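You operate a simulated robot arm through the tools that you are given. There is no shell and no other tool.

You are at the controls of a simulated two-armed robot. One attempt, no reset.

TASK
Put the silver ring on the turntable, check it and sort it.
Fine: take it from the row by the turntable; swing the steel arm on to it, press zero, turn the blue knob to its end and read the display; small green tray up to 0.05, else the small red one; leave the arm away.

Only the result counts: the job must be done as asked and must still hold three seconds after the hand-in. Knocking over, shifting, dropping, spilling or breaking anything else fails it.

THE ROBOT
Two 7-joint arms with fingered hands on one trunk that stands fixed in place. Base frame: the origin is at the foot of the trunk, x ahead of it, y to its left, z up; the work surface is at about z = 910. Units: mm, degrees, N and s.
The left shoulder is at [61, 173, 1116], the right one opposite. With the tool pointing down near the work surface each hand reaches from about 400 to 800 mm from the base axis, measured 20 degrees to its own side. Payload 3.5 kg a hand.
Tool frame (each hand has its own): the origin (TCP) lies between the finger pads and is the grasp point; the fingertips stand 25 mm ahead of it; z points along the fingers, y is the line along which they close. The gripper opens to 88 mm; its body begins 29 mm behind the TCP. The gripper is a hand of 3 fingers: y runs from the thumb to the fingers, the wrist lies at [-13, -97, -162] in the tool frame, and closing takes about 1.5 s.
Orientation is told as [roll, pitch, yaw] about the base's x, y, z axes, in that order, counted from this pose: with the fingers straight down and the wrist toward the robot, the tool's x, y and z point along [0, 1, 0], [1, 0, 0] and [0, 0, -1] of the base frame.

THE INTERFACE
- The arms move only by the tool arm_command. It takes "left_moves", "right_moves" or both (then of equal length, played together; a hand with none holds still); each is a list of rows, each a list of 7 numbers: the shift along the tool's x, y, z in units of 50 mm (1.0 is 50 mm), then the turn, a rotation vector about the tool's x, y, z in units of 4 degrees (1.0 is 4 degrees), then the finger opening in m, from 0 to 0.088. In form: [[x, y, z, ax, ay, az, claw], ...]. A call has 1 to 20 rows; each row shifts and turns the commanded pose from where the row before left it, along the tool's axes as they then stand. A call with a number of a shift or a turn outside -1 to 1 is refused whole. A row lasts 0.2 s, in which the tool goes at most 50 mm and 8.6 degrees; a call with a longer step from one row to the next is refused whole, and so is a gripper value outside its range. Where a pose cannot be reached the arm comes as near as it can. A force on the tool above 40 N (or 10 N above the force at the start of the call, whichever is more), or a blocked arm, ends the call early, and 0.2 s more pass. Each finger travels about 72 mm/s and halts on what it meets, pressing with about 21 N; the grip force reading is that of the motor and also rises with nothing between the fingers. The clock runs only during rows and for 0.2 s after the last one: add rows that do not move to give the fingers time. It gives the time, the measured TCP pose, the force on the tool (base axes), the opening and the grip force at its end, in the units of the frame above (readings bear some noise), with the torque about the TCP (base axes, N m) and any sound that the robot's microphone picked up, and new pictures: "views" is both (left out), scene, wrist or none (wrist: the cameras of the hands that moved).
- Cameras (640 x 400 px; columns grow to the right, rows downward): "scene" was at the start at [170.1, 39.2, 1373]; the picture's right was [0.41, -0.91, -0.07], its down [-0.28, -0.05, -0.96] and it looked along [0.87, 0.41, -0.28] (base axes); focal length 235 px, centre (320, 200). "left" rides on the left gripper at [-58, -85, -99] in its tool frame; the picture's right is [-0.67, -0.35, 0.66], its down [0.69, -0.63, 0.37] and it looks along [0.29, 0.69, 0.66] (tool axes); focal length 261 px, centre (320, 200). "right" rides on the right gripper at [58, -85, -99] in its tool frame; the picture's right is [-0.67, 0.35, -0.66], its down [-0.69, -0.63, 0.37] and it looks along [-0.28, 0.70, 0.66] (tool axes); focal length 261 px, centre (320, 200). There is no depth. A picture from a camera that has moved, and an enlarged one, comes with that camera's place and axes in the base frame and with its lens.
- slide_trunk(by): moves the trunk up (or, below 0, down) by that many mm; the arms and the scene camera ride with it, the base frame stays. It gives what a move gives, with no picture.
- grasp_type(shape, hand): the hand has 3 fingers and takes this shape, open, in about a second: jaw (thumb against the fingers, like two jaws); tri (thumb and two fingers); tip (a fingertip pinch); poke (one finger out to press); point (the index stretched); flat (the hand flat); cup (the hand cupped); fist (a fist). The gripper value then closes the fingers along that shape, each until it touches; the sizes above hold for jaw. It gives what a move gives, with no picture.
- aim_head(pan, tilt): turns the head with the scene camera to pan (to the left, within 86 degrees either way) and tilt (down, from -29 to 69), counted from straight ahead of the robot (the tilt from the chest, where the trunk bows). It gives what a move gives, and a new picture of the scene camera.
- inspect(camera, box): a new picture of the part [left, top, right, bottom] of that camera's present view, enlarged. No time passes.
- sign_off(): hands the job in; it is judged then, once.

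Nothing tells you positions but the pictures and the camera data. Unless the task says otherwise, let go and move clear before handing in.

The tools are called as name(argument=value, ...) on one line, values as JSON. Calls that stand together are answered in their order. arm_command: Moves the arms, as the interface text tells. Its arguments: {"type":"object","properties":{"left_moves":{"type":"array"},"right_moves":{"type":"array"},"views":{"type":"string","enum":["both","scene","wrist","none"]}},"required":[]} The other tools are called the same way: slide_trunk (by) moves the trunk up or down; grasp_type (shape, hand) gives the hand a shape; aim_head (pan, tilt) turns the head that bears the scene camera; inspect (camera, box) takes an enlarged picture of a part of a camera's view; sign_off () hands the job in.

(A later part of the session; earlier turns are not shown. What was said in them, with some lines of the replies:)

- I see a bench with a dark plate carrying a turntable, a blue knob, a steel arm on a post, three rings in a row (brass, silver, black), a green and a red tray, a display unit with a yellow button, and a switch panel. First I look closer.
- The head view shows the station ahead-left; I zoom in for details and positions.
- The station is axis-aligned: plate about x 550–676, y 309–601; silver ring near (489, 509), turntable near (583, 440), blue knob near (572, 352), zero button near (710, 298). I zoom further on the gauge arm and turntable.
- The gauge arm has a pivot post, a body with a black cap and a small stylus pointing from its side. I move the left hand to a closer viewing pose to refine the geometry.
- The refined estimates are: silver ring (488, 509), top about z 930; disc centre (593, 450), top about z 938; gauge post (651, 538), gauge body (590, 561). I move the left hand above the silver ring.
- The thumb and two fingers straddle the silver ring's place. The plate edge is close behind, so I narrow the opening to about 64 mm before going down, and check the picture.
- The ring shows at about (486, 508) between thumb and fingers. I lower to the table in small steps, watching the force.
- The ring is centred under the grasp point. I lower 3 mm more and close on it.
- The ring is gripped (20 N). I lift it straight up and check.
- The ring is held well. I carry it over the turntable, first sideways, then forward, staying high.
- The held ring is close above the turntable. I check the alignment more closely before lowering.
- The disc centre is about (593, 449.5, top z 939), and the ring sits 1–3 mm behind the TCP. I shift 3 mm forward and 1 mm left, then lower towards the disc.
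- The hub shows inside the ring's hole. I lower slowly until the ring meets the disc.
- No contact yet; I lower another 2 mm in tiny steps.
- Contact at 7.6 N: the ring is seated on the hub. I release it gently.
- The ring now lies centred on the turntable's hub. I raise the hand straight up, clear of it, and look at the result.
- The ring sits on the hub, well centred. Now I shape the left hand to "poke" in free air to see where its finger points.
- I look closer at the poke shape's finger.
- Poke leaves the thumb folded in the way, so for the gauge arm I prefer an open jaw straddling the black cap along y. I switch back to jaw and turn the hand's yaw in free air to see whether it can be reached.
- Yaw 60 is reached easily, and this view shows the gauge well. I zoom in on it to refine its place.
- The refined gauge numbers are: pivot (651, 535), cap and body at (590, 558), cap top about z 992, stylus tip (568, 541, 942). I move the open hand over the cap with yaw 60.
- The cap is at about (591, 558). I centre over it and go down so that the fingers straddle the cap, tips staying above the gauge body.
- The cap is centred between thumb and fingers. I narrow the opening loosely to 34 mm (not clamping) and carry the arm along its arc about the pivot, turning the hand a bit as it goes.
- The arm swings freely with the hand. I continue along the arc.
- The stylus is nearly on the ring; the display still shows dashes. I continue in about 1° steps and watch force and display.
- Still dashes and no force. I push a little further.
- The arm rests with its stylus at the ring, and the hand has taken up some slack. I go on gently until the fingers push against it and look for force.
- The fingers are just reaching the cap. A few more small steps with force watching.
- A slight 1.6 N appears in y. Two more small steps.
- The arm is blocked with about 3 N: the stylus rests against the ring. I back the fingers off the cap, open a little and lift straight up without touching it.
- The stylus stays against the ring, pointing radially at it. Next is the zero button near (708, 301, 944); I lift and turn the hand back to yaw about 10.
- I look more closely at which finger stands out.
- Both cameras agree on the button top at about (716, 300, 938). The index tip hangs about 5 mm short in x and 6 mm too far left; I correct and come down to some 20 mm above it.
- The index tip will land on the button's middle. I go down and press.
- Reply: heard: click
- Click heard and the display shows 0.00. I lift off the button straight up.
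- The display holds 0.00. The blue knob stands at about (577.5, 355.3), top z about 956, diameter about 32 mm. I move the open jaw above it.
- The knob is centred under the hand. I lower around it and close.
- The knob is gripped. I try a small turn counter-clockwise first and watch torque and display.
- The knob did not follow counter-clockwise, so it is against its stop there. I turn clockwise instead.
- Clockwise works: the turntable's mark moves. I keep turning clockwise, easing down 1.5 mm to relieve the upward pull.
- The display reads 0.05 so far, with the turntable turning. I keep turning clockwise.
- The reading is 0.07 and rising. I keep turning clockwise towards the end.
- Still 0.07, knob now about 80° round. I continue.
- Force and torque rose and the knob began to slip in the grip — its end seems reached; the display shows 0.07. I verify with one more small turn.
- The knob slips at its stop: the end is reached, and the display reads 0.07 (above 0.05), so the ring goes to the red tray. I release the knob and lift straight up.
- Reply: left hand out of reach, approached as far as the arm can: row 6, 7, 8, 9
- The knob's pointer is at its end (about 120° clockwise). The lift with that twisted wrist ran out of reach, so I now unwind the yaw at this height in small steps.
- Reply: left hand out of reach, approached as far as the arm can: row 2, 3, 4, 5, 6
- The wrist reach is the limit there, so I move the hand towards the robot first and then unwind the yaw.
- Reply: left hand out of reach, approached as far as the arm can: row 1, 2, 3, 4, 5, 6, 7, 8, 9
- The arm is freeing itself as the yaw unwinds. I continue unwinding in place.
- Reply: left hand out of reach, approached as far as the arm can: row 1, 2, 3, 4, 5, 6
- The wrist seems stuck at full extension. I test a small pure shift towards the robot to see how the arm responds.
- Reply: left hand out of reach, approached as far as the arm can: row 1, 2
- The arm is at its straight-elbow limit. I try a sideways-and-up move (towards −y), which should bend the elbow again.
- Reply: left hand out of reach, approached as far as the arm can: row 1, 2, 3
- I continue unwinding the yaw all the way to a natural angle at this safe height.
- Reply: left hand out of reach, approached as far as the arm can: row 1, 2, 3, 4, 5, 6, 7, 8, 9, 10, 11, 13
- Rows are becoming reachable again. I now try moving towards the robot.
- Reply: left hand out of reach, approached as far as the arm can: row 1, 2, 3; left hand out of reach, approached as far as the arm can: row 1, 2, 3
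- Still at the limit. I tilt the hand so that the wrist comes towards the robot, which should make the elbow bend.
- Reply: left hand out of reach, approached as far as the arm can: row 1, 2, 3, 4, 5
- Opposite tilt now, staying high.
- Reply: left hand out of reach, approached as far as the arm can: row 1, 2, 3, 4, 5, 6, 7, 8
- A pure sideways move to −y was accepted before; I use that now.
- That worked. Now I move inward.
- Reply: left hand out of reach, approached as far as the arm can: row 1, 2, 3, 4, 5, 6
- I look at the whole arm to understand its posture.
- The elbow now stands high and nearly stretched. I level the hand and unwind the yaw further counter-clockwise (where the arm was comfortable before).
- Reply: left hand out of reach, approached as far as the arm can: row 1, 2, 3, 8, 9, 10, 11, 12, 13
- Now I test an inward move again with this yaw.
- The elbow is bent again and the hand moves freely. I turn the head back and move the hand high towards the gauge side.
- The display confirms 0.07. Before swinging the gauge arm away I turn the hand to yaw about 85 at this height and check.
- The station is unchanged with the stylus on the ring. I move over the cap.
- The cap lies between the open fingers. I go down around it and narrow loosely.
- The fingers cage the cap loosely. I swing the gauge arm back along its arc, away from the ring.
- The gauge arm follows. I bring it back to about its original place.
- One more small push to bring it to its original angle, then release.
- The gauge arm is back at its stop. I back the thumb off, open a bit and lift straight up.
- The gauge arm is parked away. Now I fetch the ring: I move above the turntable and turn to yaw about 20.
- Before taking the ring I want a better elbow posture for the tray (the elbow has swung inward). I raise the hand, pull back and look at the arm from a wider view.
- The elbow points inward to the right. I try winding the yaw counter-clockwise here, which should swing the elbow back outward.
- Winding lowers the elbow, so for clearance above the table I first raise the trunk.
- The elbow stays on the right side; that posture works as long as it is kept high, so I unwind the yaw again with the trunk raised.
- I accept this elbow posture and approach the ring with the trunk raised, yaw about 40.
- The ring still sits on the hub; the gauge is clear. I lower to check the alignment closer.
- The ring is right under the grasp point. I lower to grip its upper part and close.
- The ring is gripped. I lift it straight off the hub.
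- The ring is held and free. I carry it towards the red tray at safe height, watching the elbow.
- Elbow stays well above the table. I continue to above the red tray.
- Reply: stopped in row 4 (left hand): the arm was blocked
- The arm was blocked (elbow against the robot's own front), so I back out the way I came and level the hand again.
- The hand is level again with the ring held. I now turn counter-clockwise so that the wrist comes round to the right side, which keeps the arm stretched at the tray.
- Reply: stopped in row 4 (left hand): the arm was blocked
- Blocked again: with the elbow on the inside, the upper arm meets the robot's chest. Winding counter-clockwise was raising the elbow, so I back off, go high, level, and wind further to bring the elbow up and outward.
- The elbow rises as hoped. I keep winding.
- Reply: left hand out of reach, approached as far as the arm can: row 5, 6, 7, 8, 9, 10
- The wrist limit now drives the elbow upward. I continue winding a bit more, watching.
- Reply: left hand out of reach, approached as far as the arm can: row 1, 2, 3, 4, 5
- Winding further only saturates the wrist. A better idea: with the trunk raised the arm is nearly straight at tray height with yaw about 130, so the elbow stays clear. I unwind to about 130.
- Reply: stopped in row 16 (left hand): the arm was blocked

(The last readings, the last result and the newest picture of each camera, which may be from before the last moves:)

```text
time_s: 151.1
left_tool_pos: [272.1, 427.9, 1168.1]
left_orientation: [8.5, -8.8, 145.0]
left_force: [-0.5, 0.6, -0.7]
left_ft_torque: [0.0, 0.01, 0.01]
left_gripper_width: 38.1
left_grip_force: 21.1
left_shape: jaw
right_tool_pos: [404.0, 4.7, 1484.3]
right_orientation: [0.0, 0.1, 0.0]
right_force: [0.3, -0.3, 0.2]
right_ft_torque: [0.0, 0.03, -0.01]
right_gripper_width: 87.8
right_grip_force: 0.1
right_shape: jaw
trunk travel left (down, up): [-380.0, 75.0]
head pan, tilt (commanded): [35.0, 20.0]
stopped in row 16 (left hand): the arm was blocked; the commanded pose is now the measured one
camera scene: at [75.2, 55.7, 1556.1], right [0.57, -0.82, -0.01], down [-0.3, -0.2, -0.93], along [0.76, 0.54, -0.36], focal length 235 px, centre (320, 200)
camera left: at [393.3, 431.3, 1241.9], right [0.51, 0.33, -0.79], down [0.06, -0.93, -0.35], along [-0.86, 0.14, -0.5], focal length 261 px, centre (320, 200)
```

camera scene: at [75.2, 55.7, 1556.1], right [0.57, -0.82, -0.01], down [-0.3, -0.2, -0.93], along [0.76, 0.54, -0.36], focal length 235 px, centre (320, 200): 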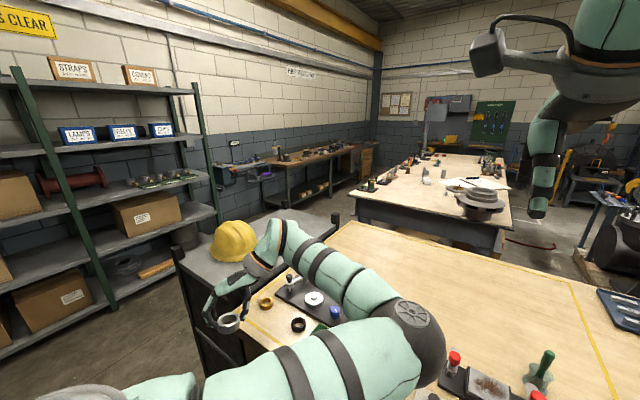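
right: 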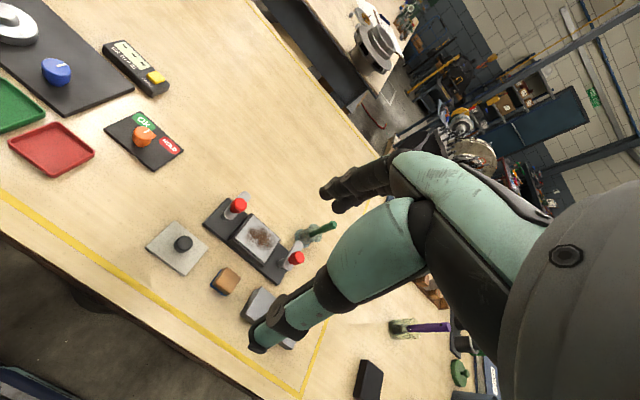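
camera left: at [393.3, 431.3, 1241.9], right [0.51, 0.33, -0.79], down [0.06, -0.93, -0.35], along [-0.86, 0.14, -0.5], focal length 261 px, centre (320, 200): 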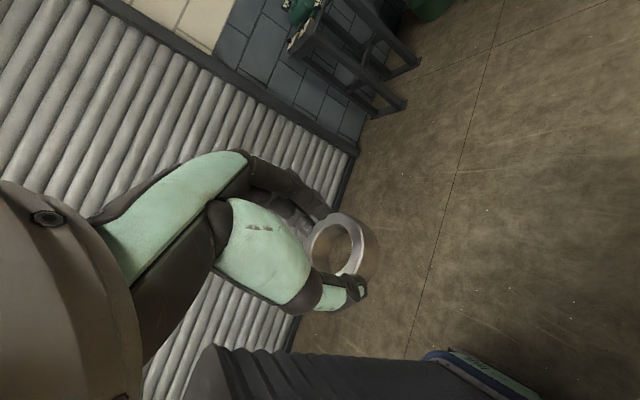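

Blocked once more with the hand pulled in too far. I extend the arm forward and up again and level the hand.

arm_command(left_moves=[[-0.312, -0.514, -0.32, 0, 0, 0, 0.028], [-0.312, -0.514, -0.32, 0.55, -0.53, 0, 0.028], [-0.312, -0.514, -0.32, 0.55, -0.53, 0, 0.028], [-0.312, -0.514, -0.32, 0.55, -0.53, 0, 0.028], [-0.312, -0.514, -0.32, 0.55, -0.53, 0, 0.028], [0, 0, 0, 0, 0, 0, 0.028]], views="both")

```text
time_s: 152.5
left_tool_pos: [434.4, 417.9, 1225.5]
left_orientation: [-0.1, 0.0, 145.1]
left_force: [0.3, 0.4, 0.1]
left_ft_torque: [-0.02, -0.01, -0.02]
left_gripper_width: 37.8
left_grip_force: 20.6
left_shape: jaw
right_tool_pos: [404.7, 4.4, 1486.2]
right_orientation: [-0.1, 0.2, 0.0]
right_force: [-0.1, -0.6, 0.6]
right_ft_torque: [0.01, -0.03, -0.02]
right_gripper_width: 88.0
right_grip_force: 0.1
right_shape: jaw
trunk travel left (down, up): [-380.0, 75.0]
head pan, tilt (commanded): [35.0, 20.0]
camera scene: at [74.3, 54.3, 1556.2], right [0.57, -0.82, -0.01], down [-0.3, -0.2, -0.94], along [0.76, 0.54, -0.35], focal length 235 px, centre (320, 200)
camera left: at [536.9, 417.4, 1324.0], right [0.67, 0.35, -0.65], down [0.12, -0.92, -0.37], along [-0.73, 0.16, -0.66], focal length 261 px, centre (320, 200)
```

scene: 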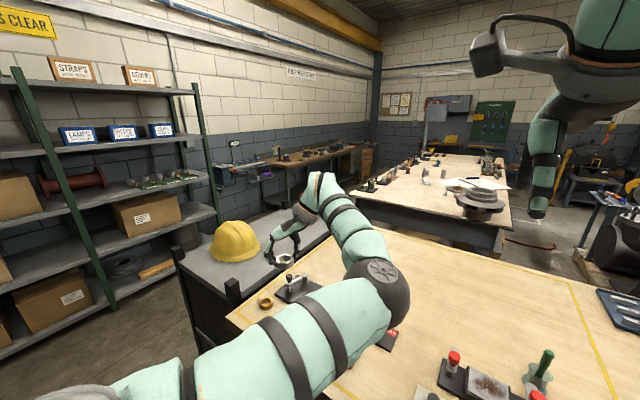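
left: 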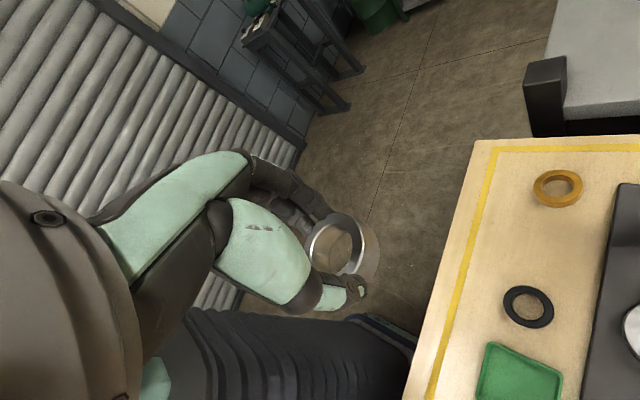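

Recovered, level, ring still held. I turn to yaw 130 and go to a point in front of the trays, then lower before moving over the red tray so that the arm stays stretched.

arm_command(left_moves=[[0, 0, 0, 0, 0, 0.95, 0.028], [0, 0, 0, 0, 0, 0.95, 0.028], [0, 0, 0, 0, 0, 0.95, 0.028], [0, 0, 0, 0, 0, 0.95, 0.028], [0, 0, 0, 0, 0, 0, 0.028]], views="none")

aim_head(pan=30, tilt=45)

```text
time_s: 153.7
left_tool_pos: [433.2, 416.3, 1225.3]
left_orientation: [-0.1, -0.1, 129.9]
left_force: [-0.2, 0.9, -1.2]
left_ft_torque: [0.01, 0.02, -0.01]
left_gripper_width: 38.1
left_grip_force: 21.1
left_shape: jaw
right_tool_pos: [404.2, 3.9, 1485.8]
right_orientation: [0.0, 0.1, 0.0]
right_force: [0.4, -0.5, -0.1]
right_ft_torque: [0.01, -0.01, 0.02]
right_gripper_width: 87.8
right_grip_force: 0.1
right_shape: jaw
trunk travel left (down, up): [-380.0, 75.0]
head pan, tilt (commanded): [35.0, 20.0]
```

```text
time_s: 154.6
left_tool_pos: [433.5, 415.7, 1226.0]
left_orientation: [-0.1, 0.0, 129.9]
left_force: [-1.0, -0.4, -0.5]
left_ft_torque: [0.02, 0.01, -0.03]
left_gripper_width: 38.0
left_grip_force: 20.9
left_shape: jaw
right_tool_pos: [404.7, 3.4, 1486.1]
right_orientation: [0.1, 0.1, 0.0]
right_force: [0.2, -0.1, 0.0]
right_ft_torque: [-0.01, 0.0, -0.01]
right_gripper_width: 87.5
right_grip_force: 0.0
right_shape: jaw
trunk travel left (down, up): [-380.0, 75.0]
head pan, tilt (commanded): [30.0, 45.0]
camera scene: at [68.1, 41.4, 1517.7], right [0.5, -0.87, -0.01], down [-0.62, -0.35, -0.7], along [0.6, 0.35, -0.72], focal length 235 px, centre (320, 200)
```

scene: 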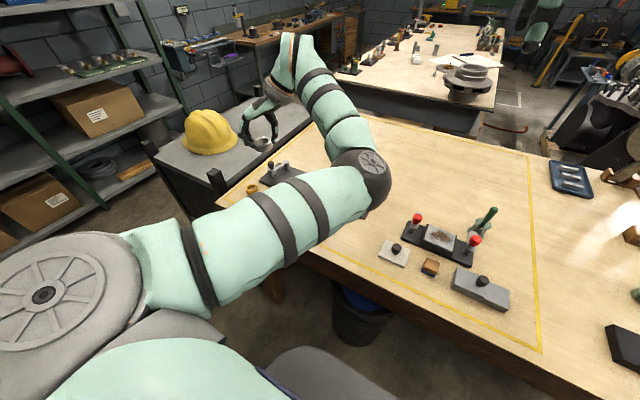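

arm_command(left_moves=[[-0.028, -0.2, 0.575, 0, 0, 0, 0.028], [-0.028, -0.35, 0.575, 0, 0, 0, 0.028], [-0.028, -0.55, 0.575, 0, 0, 0, 0.028], [-0.028, -0.71, 0.575, 0, 0, 0, 0.028], [0, 0, 0.6, 0, 0, 0, 0.028], [0, 0, 0.6, 0, 0, 0, 0.028], [0, 0, 0, 0, 0, 0, 0.028]], views="both")

inspect(camera="left", box=[280, 140, 640, 400])

```text
time_s: 156.2
left_tool_pos: [496.2, 351.0, 1049.5]
left_orientation: [-0.1, -0.1, 129.9]
left_force: [-0.1, 0.5, -0.3]
left_ft_torque: [-0.01, -0.04, -0.02]
left_gripper_width: 37.7
left_grip_force: 21.4
left_shape: jaw
right_tool_pos: [404.4, 4.5, 1485.5]
right_orientation: [0.1, 0.2, 0.0]
right_force: [0.8, 0.4, -0.1]
right_ft_torque: [0.03, -0.03, 0.04]
right_gripper_width: 87.6
right_grip_force: 0.0
right_shape: jaw
trunk travel left (down, up): [-380.0, 75.0]
head pan, tilt (commanded): [30.0, 45.0]
camera scene: at [68.2, 40.9, 1517.7], right [0.5, -0.87, -0.01], down [-0.62, -0.35, -0.7], along [0.6, 0.35, -0.72], focal length 235 px, centre (320, 200)
camera left: at [594.9, 324.3, 1148.2], right [0.74, 0.16, -0.65], down [-0.12, -0.92, -0.37], along [-0.66, 0.35, -0.66], focal length 261 px, centre (320, 200)
```

scene: 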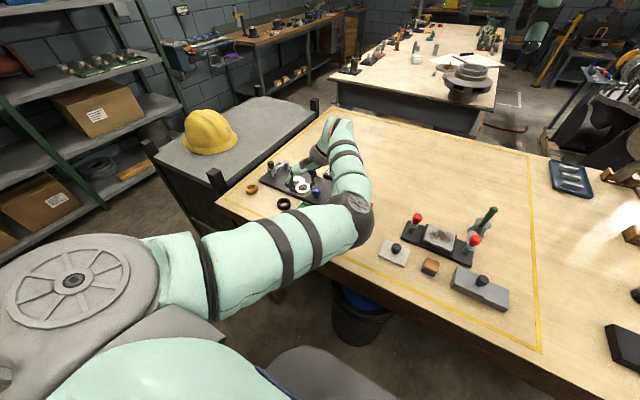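
left: 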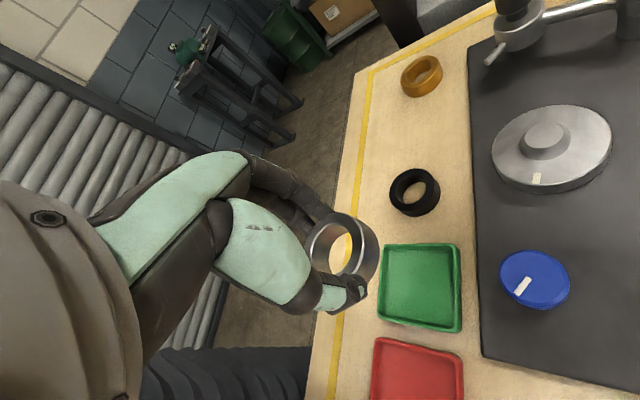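

```text
1.54 times, centred on (460, 270) of left
camera zoom: at [594.9, 324.3, 1148.2], right [0.74, 0.16, -0.65], down [-0.12, -0.92, -0.37], along [-0.66, 0.35, -0.66], focal length 401 px, centre (105, 92)
```

zoom: 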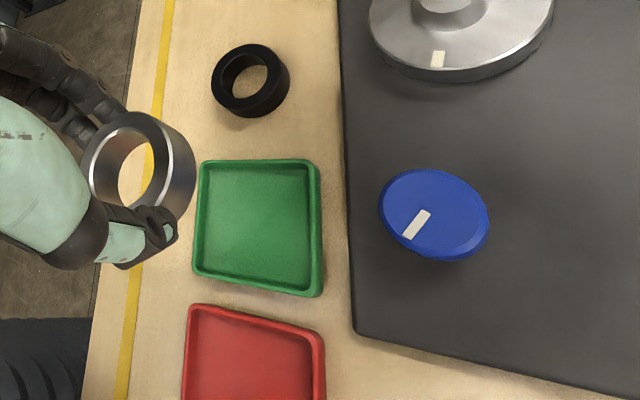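

Red tray centre is about (498, 268). I lower a little and move over it.

arm_command(left_moves=[[0, 0, 0.5, 0, 0, 0, 0.028], [0.35, -0.43, 0.1, 0, 0, 0, 0.028], [0.35, -0.43, 0.1, 0, 0, 0, 0.028], [0.35, -0.43, 0, 0, 0, 0, 0.028], [0, 0, 0, 0, 0, 0, 0.028]], views="both")

inspect(camera="left", box=[280, 160, 560, 400])

```text
time_s: 157.3
left_tool_pos: [498.7, 288.8, 1021.3]
left_orientation: [-1.0, -0.3, 132.0]
left_force: [-0.5, 0.7, -1.4]
left_ft_torque: [-0.02, -0.01, -0.05]
left_gripper_width: 38.1
left_grip_force: 20.6
left_shape: jaw
right_tool_pos: [404.8, 4.0, 1486.1]
right_orientation: [0.0, 0.0, 0.0]
right_force: [0.3, 0.1, -1.0]
right_ft_torque: [0.01, -0.03, -0.03]
right_gripper_width: 87.5
right_grip_force: 0.1
right_shape: jaw
trunk travel left (down, up): [-380.0, 75.0]
head pan, tilt (commanded): [30.0, 45.0]
camera scene: at [68.2, 41.6, 1517.6], right [0.5, -0.87, -0.01], down [-0.62, -0.35, -0.7], along [0.6, 0.35, -0.72], focal length 235 px, centre (320, 200)
camera left: at [597.5, 263.0, 1119.8], right [0.74, 0.2, -0.65], down [-0.08, -0.92, -0.38], along [-0.67, 0.34, -0.66], focal length 261 px, centre (320, 200)
```

scene: 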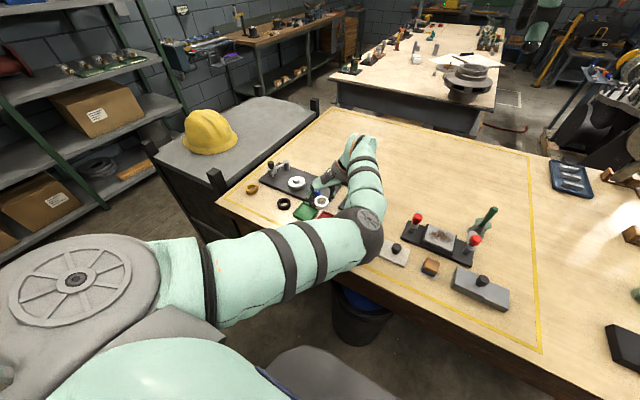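
left: 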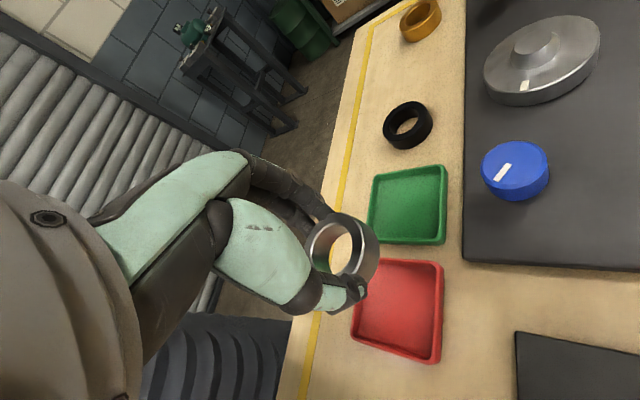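

```text
1.67 times, centred on (420, 280) of left
camera zoom: at [597.5, 263.0, 1119.8], right [0.74, 0.2, -0.65], down [-0.08, -0.92, -0.38], along [-0.67, 0.34, -0.66], focal length 434 px, centre (153, 67)
```

zoom: 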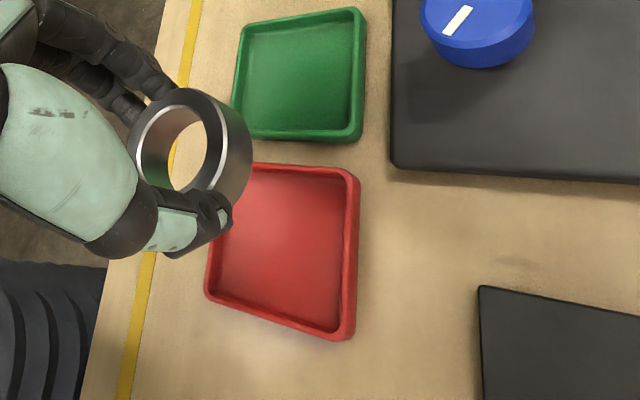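

Slight resistance again; the arm needs to be even straighter. I back off 20 mm, lower, and increase the yaw to about 145.

arm_command(left_moves=[[-0.257, 0.307, 0, 0, 0, 0, 0.028], [0, 0, 0.35, 0, 0, 0, 0.028], [0, 0, 0.35, 0, 0, 0, 0.028], [0, 0, 0, 0, 0, -0.95, 0.028], [0, 0, 0, 0, 0, -0.95, 0.028], [0, 0, 0, 0, 0, -0.95, 0.028], [0, 0, 0, 0, 0, -0.95, 0.028], [0, 0, 0, 0, 0, 0, 0.028]], views="both")

inspect(camera="left", box=[280, 160, 560, 400])

```text
time_s: 159.2
left_tool_pos: [496.6, 287.2, 979.2]
left_orientation: [-0.1, 0.0, 145.1]
left_force: [-0.2, -0.8, -1.8]
left_ft_torque: [-0.01, 0.02, 0.0]
left_gripper_width: 38.1
left_grip_force: 20.9
left_shape: jaw
right_tool_pos: [403.6, 3.9, 1486.4]
right_orientation: [0.1, 0.1, 0.0]
right_force: [0.8, -0.2, 0.4]
right_ft_torque: [0.0, -0.03, -0.03]
right_gripper_width: 87.7
right_grip_force: 0.0
right_shape: jaw
trunk travel left (down, up): [-380.0, 75.0]
head pan, tilt (commanded): [30.0, 45.0]
camera scene: at [68.1, 41.4, 1517.7], right [0.5, -0.87, -0.01], down [-0.62, -0.35, -0.7], along [0.6, 0.35, -0.72], focal length 235 px, centre (320, 200)
camera left: at [599.8, 286.7, 1078.5], right [0.67, 0.35, -0.65], down [0.12, -0.92, -0.37], along [-0.73, 0.16, -0.66], focal length 261 px, centre (320, 200)
```

scene: 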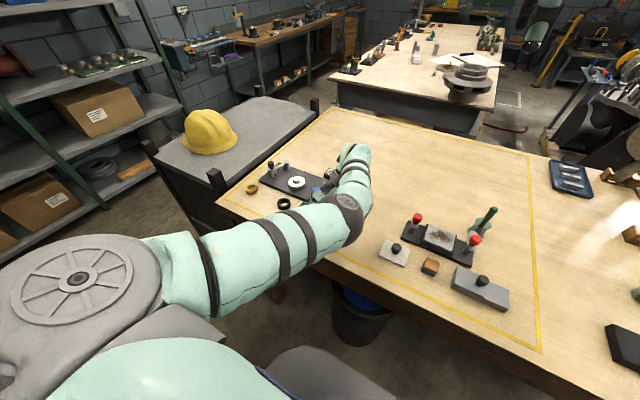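
left: 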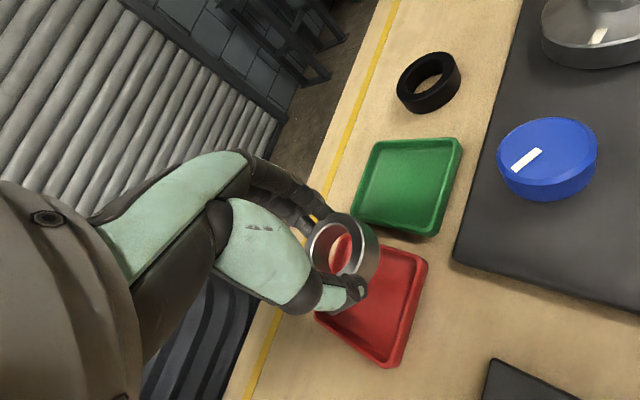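

```text
1.67 times, centred on (420, 280) of left
camera zoom: at [599.8, 286.7, 1078.5], right [0.67, 0.35, -0.65], down [0.12, -0.92, -0.37], along [-0.73, 0.16, -0.66], focal length 434 px, centre (153, 67)
```

zoom: 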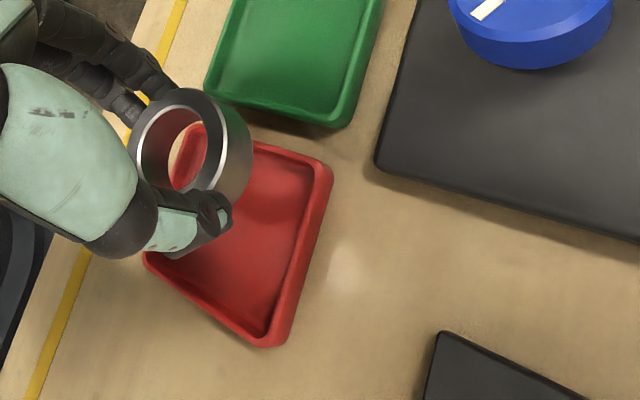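

Now free and level at yaw 145; the tray centre computes to about (498.5, 269). I move the last 18 mm over it.

arm_command(left_moves=[[0.136, -0.119, 0.05, 0, 0, 0, 0.028], [0.136, -0.119, 0.05, 0, 0, 0, 0.028], [0, 0, 0, 0, 0, 0, 0.028]], views="wrist")

inspect(camera="left", box=[280, 160, 480, 360])

inspect(camera="scene", box=[280, 150, 390, 240])

```text
time_s: 159.9
left_tool_pos: [499.4, 269.3, 974.7]
left_orientation: [-0.2, 0.0, 145.1]
left_force: [0.2, -0.1, -1.1]
left_ft_torque: [-0.05, 0.01, 0.04]
left_gripper_width: 38.2
left_grip_force: 21.0
left_shape: jaw
right_tool_pos: [402.9, 4.1, 1486.5]
right_orientation: [0.0, 0.1, 0.0]
right_force: [-0.3, 0.3, -0.7]
right_ft_torque: [0.04, 0.02, 0.04]
right_gripper_width: 87.3
right_grip_force: 0.1
right_shape: jaw
trunk travel left (down, up): [-380.0, 75.0]
head pan, tilt (commanded): [30.0, 45.0]
camera left: at [601.9, 269.4, 1073.1], right [0.67, 0.35, -0.65], down [0.12, -0.92, -0.37], along [-0.73, 0.16, -0.66], focal length 261 px, centre (320, 200)
```

left: 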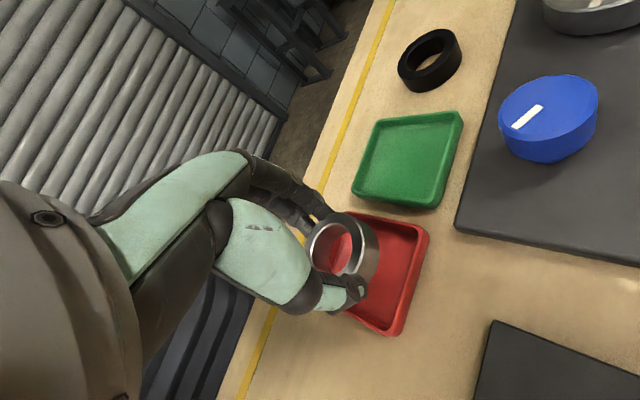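

```text
2.00 times, centred on (380, 260) of left
camera zoom: at [601.9, 269.4, 1073.1], right [0.67, 0.35, -0.65], down [0.12, -0.92, -0.37], along [-0.73, 0.16, -0.66], focal length 521 px, centre (200, 80)
```

zoom: 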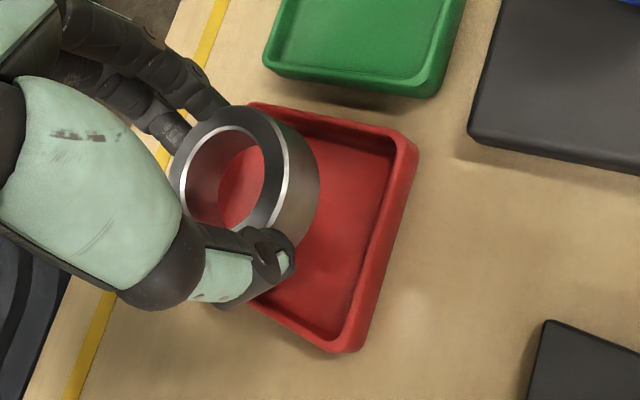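

```text
4.44 times, centred on (335, 195) of scene
camera zoom: at [68.1, 41.4, 1517.7], right [0.5, -0.87, -0.01], down [-0.62, -0.35, -0.7], along [0.6, 0.35, -0.72], focal length 1043 px, centre (253, 222)
```

zoom: 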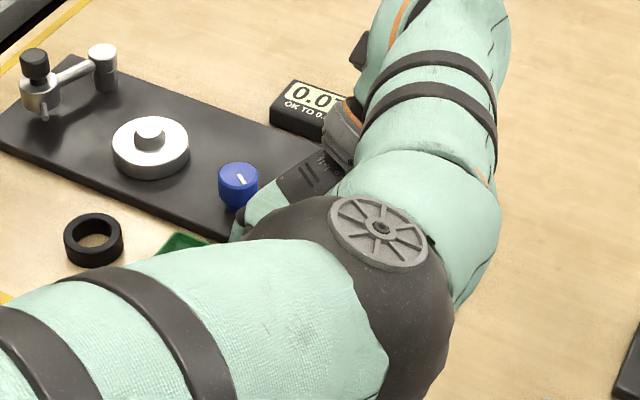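

The ring is centred over the red tray. I lower until the fingertips are just above the rim.

arm_command(left_moves=[[0, 0, 0.15, 0, 0, 0, 0.028], [0, 0, 0.15, 0, 0, 0, 0.028], [0, 0, 0.08, 0, 0, 0, 0.028], [0, 0, 0.04, 0, 0, 0, 0.028], [0, 0, 0, 0, 0, 0, 0.028]], views="wrist")

inspect(camera="left", box=[280, 160, 460, 340])

```text
time_s: 161.2
left_tool_pos: [498.8, 269.4, 955.1]
left_orientation: [-0.1, -0.1, 145.2]
left_force: [-0.7, -0.4, -1.7]
left_ft_torque: [0.0, 0.02, -0.05]
left_gripper_width: 37.9
left_grip_force: 20.9
left_shape: jaw
right_tool_pos: [404.1, 3.6, 1485.9]
right_orientation: [0.0, 0.2, -0.1]
right_force: [0.3, -1.2, -0.5]
right_ft_torque: [-0.03, 0.02, 0.02]
right_gripper_width: 87.6
right_grip_force: 0.0
right_shape: jaw
trunk travel left (down, up): [-380.0, 75.0]
head pan, tilt (commanded): [30.0, 45.0]
camera left: at [601.9, 269.3, 1052.8], right [0.67, 0.35, -0.65], down [0.12, -0.92, -0.37], along [-0.73, 0.16, -0.66], focal length 261 px, centre (320, 200)
```

left: 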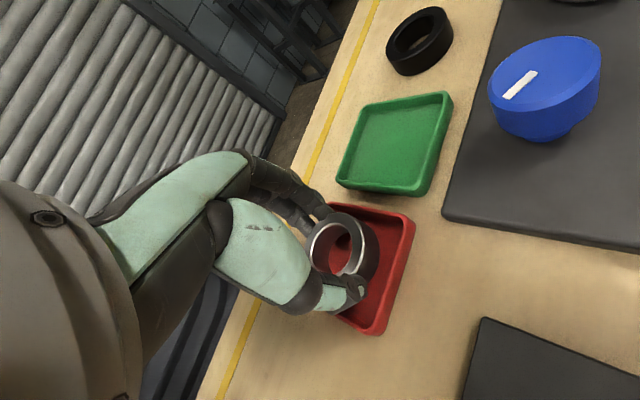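

```text
2.22 times, centred on (370, 250) of left
camera zoom: at [601.9, 269.3, 1052.8], right [0.67, 0.35, -0.65], down [0.12, -0.92, -0.37], along [-0.73, 0.16, -0.66], focal length 579 px, centre (209, 89)
```

zoom: 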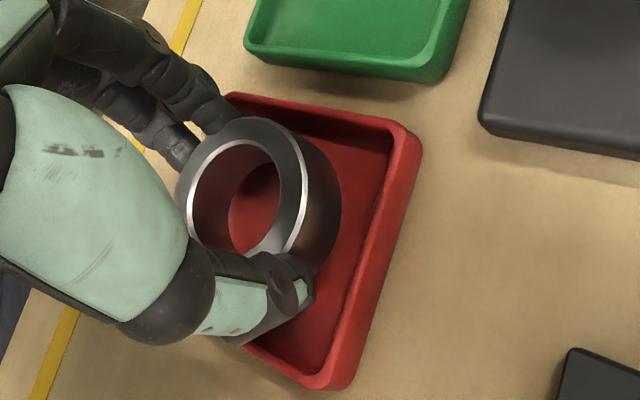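

A few more millimetres, slowly, with an eye on the force.

arm_command(left_moves=[[0, 0, 0.03, 0, 0, 0, 0.028], [0, 0, 0.03, 0, 0, 0, 0.028], [0, 0, 0.02, 0, 0, 0, 0.028], [0, 0, 0, 0, 0, 0, 0.028]], views="none")

inspect(camera="left", box=[280, 160, 460, 340])

```text
time_s: 162.2
left_tool_pos: [499.2, 270.3, 950.2]
left_orientation: [-0.1, 0.0, 145.1]
left_force: [-0.4, 0.3, -1.4]
left_ft_torque: [-0.01, -0.05, 0.02]
left_gripper_width: 38.0
left_grip_force: 21.4
left_shape: jaw
right_tool_pos: [403.0, 4.1, 1486.3]
right_orientation: [0.0, 0.0, 0.0]
right_force: [0.2, 0.1, 0.2]
right_ft_torque: [-0.01, 0.02, -0.03]
right_gripper_width: 87.6
right_grip_force: 0.0
right_shape: jaw
trunk travel left (down, up): [-380.0, 75.0]
head pan, tilt (commanded): [30.0, 45.0]
```

```text
2.22 times, centred on (370, 250) of left
camera zoom: at [601.3, 269.3, 1048.5], right [0.67, 0.35, -0.65], down [0.12, -0.92, -0.37], along [-0.73, 0.16, -0.66], focal length 579 px, centre (209, 89)
```

zoom: 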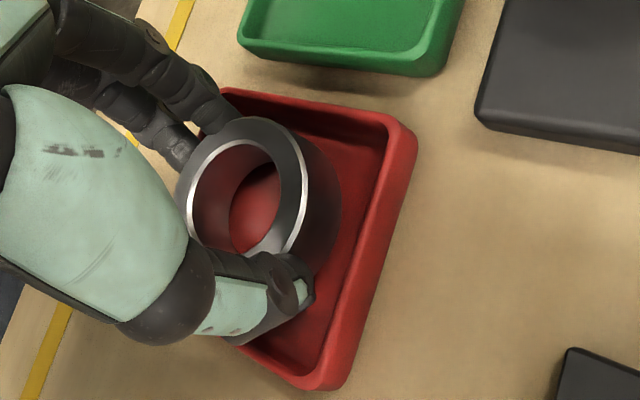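

The ring hangs just above the tray floor. I open only slightly so that the ring settles, then check.

arm_command(left_moves=[[0, 0, 0.01, 0, 0, 0, 0.036], [0, 0, 0, 0, 0, 0, 0.041], [0, 0, 0, 0, 0, 0, 0.045], [0, 0, 0, 0, 0, 0, 0.048], [0, 0, 0, 0, 0, 0, 0.048]], views="none")

inspect(camera="left", box=[280, 160, 460, 340])

```text
time_s: 163.3
left_tool_pos: [499.5, 269.2, 950.4]
left_orientation: [-0.1, 0.0, 145.1]
left_force: [-0.1, 1.0, 0.2]
left_ft_torque: [-0.01, 0.01, 0.01]
left_gripper_width: 47.8
left_grip_force: 0.1
left_shape: jaw
right_tool_pos: [405.2, 3.1, 1485.5]
right_orientation: [0.0, 0.1, 0.0]
right_force: [0.6, -0.2, 0.4]
right_ft_torque: [-0.01, -0.02, 0.01]
right_gripper_width: 87.7
right_grip_force: 0.1
right_shape: jaw
trunk travel left (down, up): [-380.0, 75.0]
head pan, tilt (commanded): [30.0, 45.0]
```

```text
2.22 times, centred on (370, 250) of left
camera zoom: at [601.2, 269.4, 1047.8], right [0.67, 0.35, -0.65], down [0.12, -0.92, -0.37], along [-0.73, 0.16, -0.66], focal length 579 px, centre (209, 89)
```

zoom: 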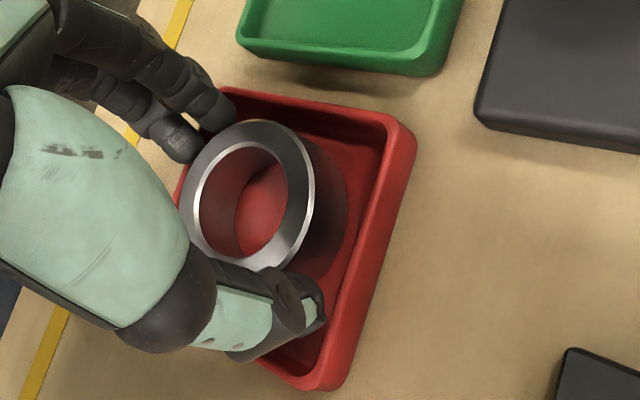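

The ring lies in the red tray. I lift straight up a little and then withdraw sideways and up.

arm_command(left_moves=[[0, 0, -0.1, 0, 0, 0, 0.048], [0, 0, -0.3, 0, 0, 0, 0.048], [0, 0, -0.4, 0, 0, 0, 0.05], [-0.3, 0.3, 0, 0, 0, 0, 0.05], [-0.5, 0.5, -0.3, 0, 0, 0, 0.05], [-0.5, 0.5, -0.6, 0, 0, 0, 0.05], [0, 0, -0.8, 0, 0, 0, 0.05], [0, 0, -0.8, 0, 0, 0, 0.05], [0, 0, 0, 0, 0, 0, 0.05]], views="both")

inspect(camera="left", box=[280, 140, 640, 400])

inspect(camera="scene", box=[240, 140, 420, 260])

```text
time_s: 165.3
left_tool_pos: [482.3, 359.3, 1114.7]
left_orientation: [-0.1, 0.0, 145.2]
left_force: [0.1, 0.4, 0.4]
left_ft_torque: [0.0, 0.05, -0.02]
left_gripper_width: 49.9
left_grip_force: 0.1
left_shape: jaw
right_tool_pos: [403.3, 4.2, 1486.2]
right_orientation: [0.0, 0.2, 0.0]
right_force: [-0.1, 0.9, -0.2]
right_ft_torque: [0.0, 0.0, 0.01]
right_gripper_width: 87.4
right_grip_force: 0.2
right_shape: jaw
trunk travel left (down, up): [-380.0, 75.0]
head pan, tilt (commanded): [30.0, 45.0]
camera scene: at [68.0, 41.8, 1517.6], right [0.5, -0.87, -0.01], down [-0.62, -0.35, -0.7], along [0.6, 0.35, -0.72], focal length 235 px, centre (320, 200)
camera left: at [583.9, 358.6, 1213.8], right [0.67, 0.35, -0.65], down [0.12, -0.92, -0.37], along [-0.73, 0.16, -0.66], focal length 261 px, centre (320, 200)
```

scene: 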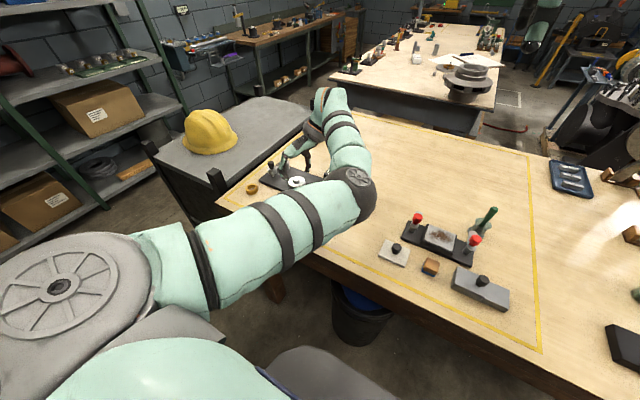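
left: 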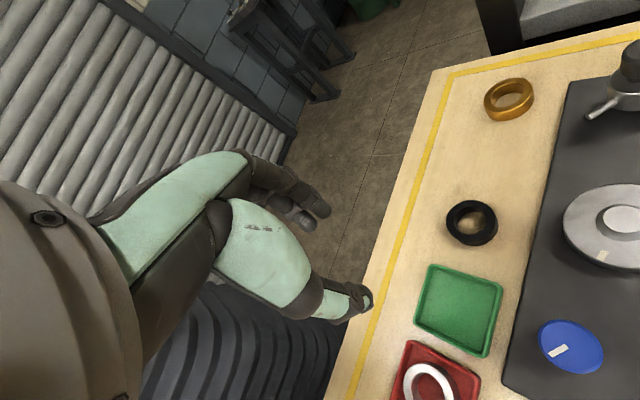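

```text
1.54 times, centred on (460, 270) of left
camera zoom: at [583.9, 358.6, 1213.8], right [0.67, 0.35, -0.65], down [0.12, -0.92, -0.37], along [-0.73, 0.16, -0.66], focal length 401 px, centre (105, 92)
```

zoom: 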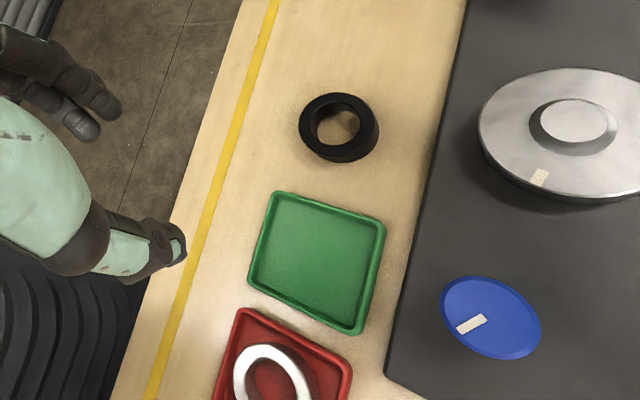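

```text
3.33 times, centred on (330, 200) of scene
camera zoom: at [68.0, 41.8, 1517.6], right [0.5, -0.87, -0.01], down [-0.62, -0.35, -0.7], along [0.6, 0.35, -0.72], focal length 782 px, centre (287, 200)
```

zoom: 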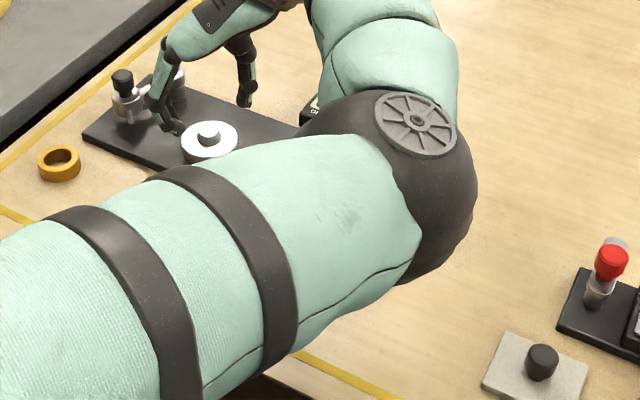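

The ring is in the red tray. I move the hand farther away to view everything.

arm_command(left_moves=[[-0.283, 0.38, -0.6, 0, 0, 0, 0.05], [-0.283, 0.38, -0.6, 0, 0, 0, 0.05], [-0.283, 0.38, -0.6, 0, 0, 0, 0.05], [-0.283, 0.38, -0.6, 0, 0, 0, 0.05], [0, 0, 0, 0, 0, 0, 0.05]], views="both")

inspect(camera="scene", box=[220, 140, 420, 260])

inspect(camera="left", box=[320, 140, 640, 400])

```text
time_s: 166.6
left_tool_pos: [451.3, 448.7, 1235.3]
left_orientation: [-0.2, -0.1, 145.2]
left_force: [-0.4, -0.2, -0.2]
left_ft_torque: [-0.03, 0.01, 0.03]
left_gripper_width: 49.7
left_grip_force: 0.1
left_shape: jaw
right_tool_pos: [404.3, 4.3, 1485.6]
right_orientation: [0.0, 0.1, 0.0]
right_force: [-0.8, -0.4, -0.4]
right_ft_torque: [-0.03, 0.0, -0.02]
right_gripper_width: 87.5
right_grip_force: 0.1
right_shape: jaw
trunk travel left (down, up): [-380.0, 75.0]
head pan, tilt (commanded): [30.0, 45.0]
camera scene: at [67.9, 41.2, 1517.7], right [0.5, -0.87, -0.01], down [-0.62, -0.35, -0.7], along [0.6, 0.35, -0.72], focal length 235 px, centre (320, 200)
camera left: at [553.9, 448.3, 1334.4], right [0.67, 0.35, -0.65], down [0.12, -0.92, -0.37], along [-0.73, 0.16, -0.66], focal length 261 px, centre (320, 200)
```

scene: 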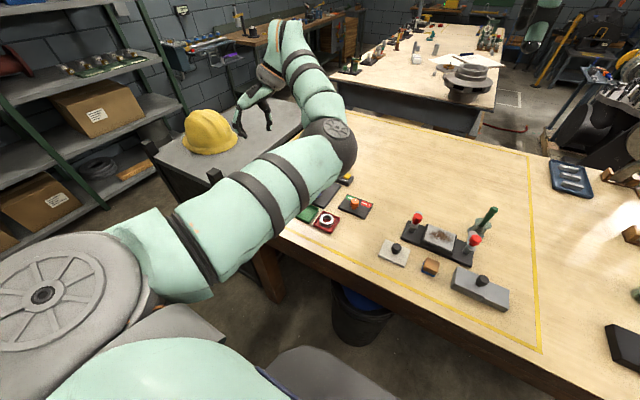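
left: 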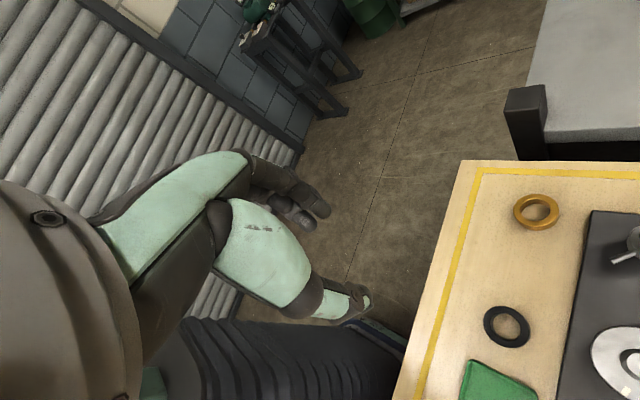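

```text
3.20 times, centred on (320, 200) of scene
camera zoom: at [67.9, 41.2, 1517.7], right [0.5, -0.87, -0.01], down [-0.62, -0.35, -0.7], along [0.6, 0.35, -0.72], focal length 751 px, centre (320, 200)
```

zoom: 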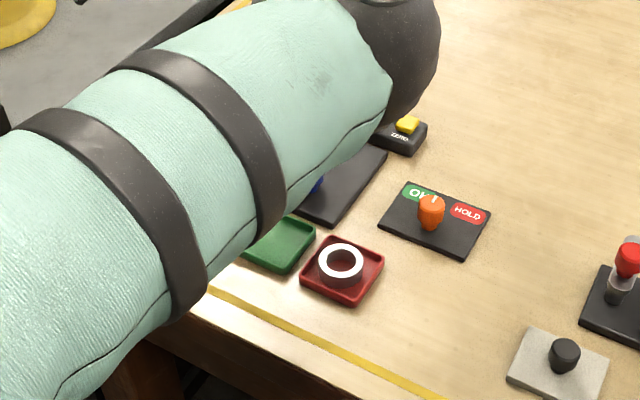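

```text
1.54 times, centred on (480, 270) of left
camera zoom: at [553.9, 448.3, 1334.4], right [0.67, 0.35, -0.65], down [0.12, -0.92, -0.37], along [-0.73, 0.16, -0.66], focal length 401 px, centre (74, 92)
```

zoom: 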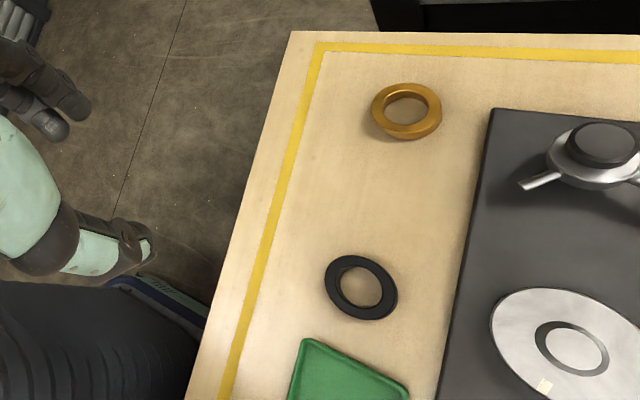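

The ring lies flat in the red tray, and the other rings, trays and panel look in place. One last close look at the ring before handing in.

inspect(camera="scene", box=[300, 195, 350, 240])

inspect(camera="left", box=[560, 190, 640, 290])

```text
8.89 times, centred on (325, 218) of scene
camera zoom: at [67.9, 41.2, 1517.7], right [0.5, -0.87, -0.01], down [-0.62, -0.35, -0.7], along [0.6, 0.35, -0.72], focal length 2086 px, centre (276, 44)
```

zoom: 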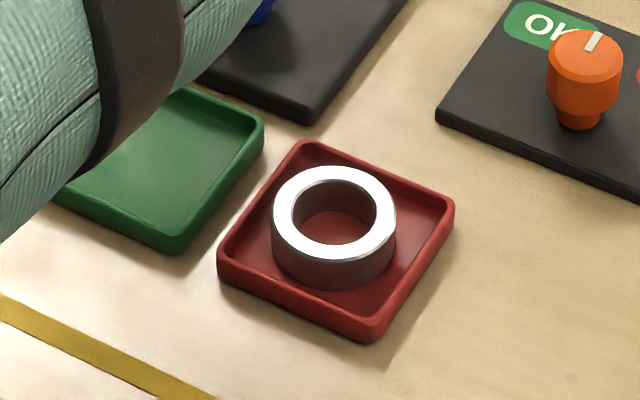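

```text
4.00 times, centred on (600, 240) of left
camera zoom: at [553.9, 448.3, 1334.4], right [0.67, 0.35, -0.65], down [0.12, -0.92, -0.37], along [-0.73, 0.16, -0.66], focal length 1043 px, centre (-800, 40)
```

zoom: 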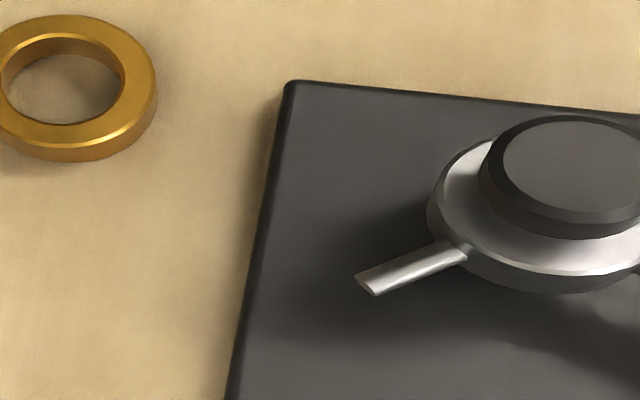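

The silver ring sits flat inside the small red tray; its reading was 0.07, above the 0.05 limit. The gauge arm is swung away, the knob is at its end and the hand is clear, so I hand the job in.

sign_off()

```text
The job is handed in.
```

I checked the silver ring and sorted it into the small red tray, because the display read 0.07, above the 0.05 limit. The job is handed in; no verdict has come back yet.

- **Measuring:** I set the ring on the turntable, swung the steel arm on to it and pressed zero (the display showed 0.00). I then turned the blue knob clockwise to its stop, about 120°. The display reached 0.07 before the end and stayed there.
- **Result:** The ring lies flat inside the red tray. The steel arm is back at its starting position, and the left hand is clear.
- **Surroundings:** In the last pictures the brass ring, the black ring, both trays and the OK/HOLD panel looked undisturbed. I did not touch the orange knob.
- **Left changed:** The trunk is still raised 180 mm from where it started. After the knob turn the left arm got stuck near full reach and its elbow then met the robot's own body a few times, so I raised the trunk to reach the tray. Those stops happened in the air, and I saw nothing on the table move.
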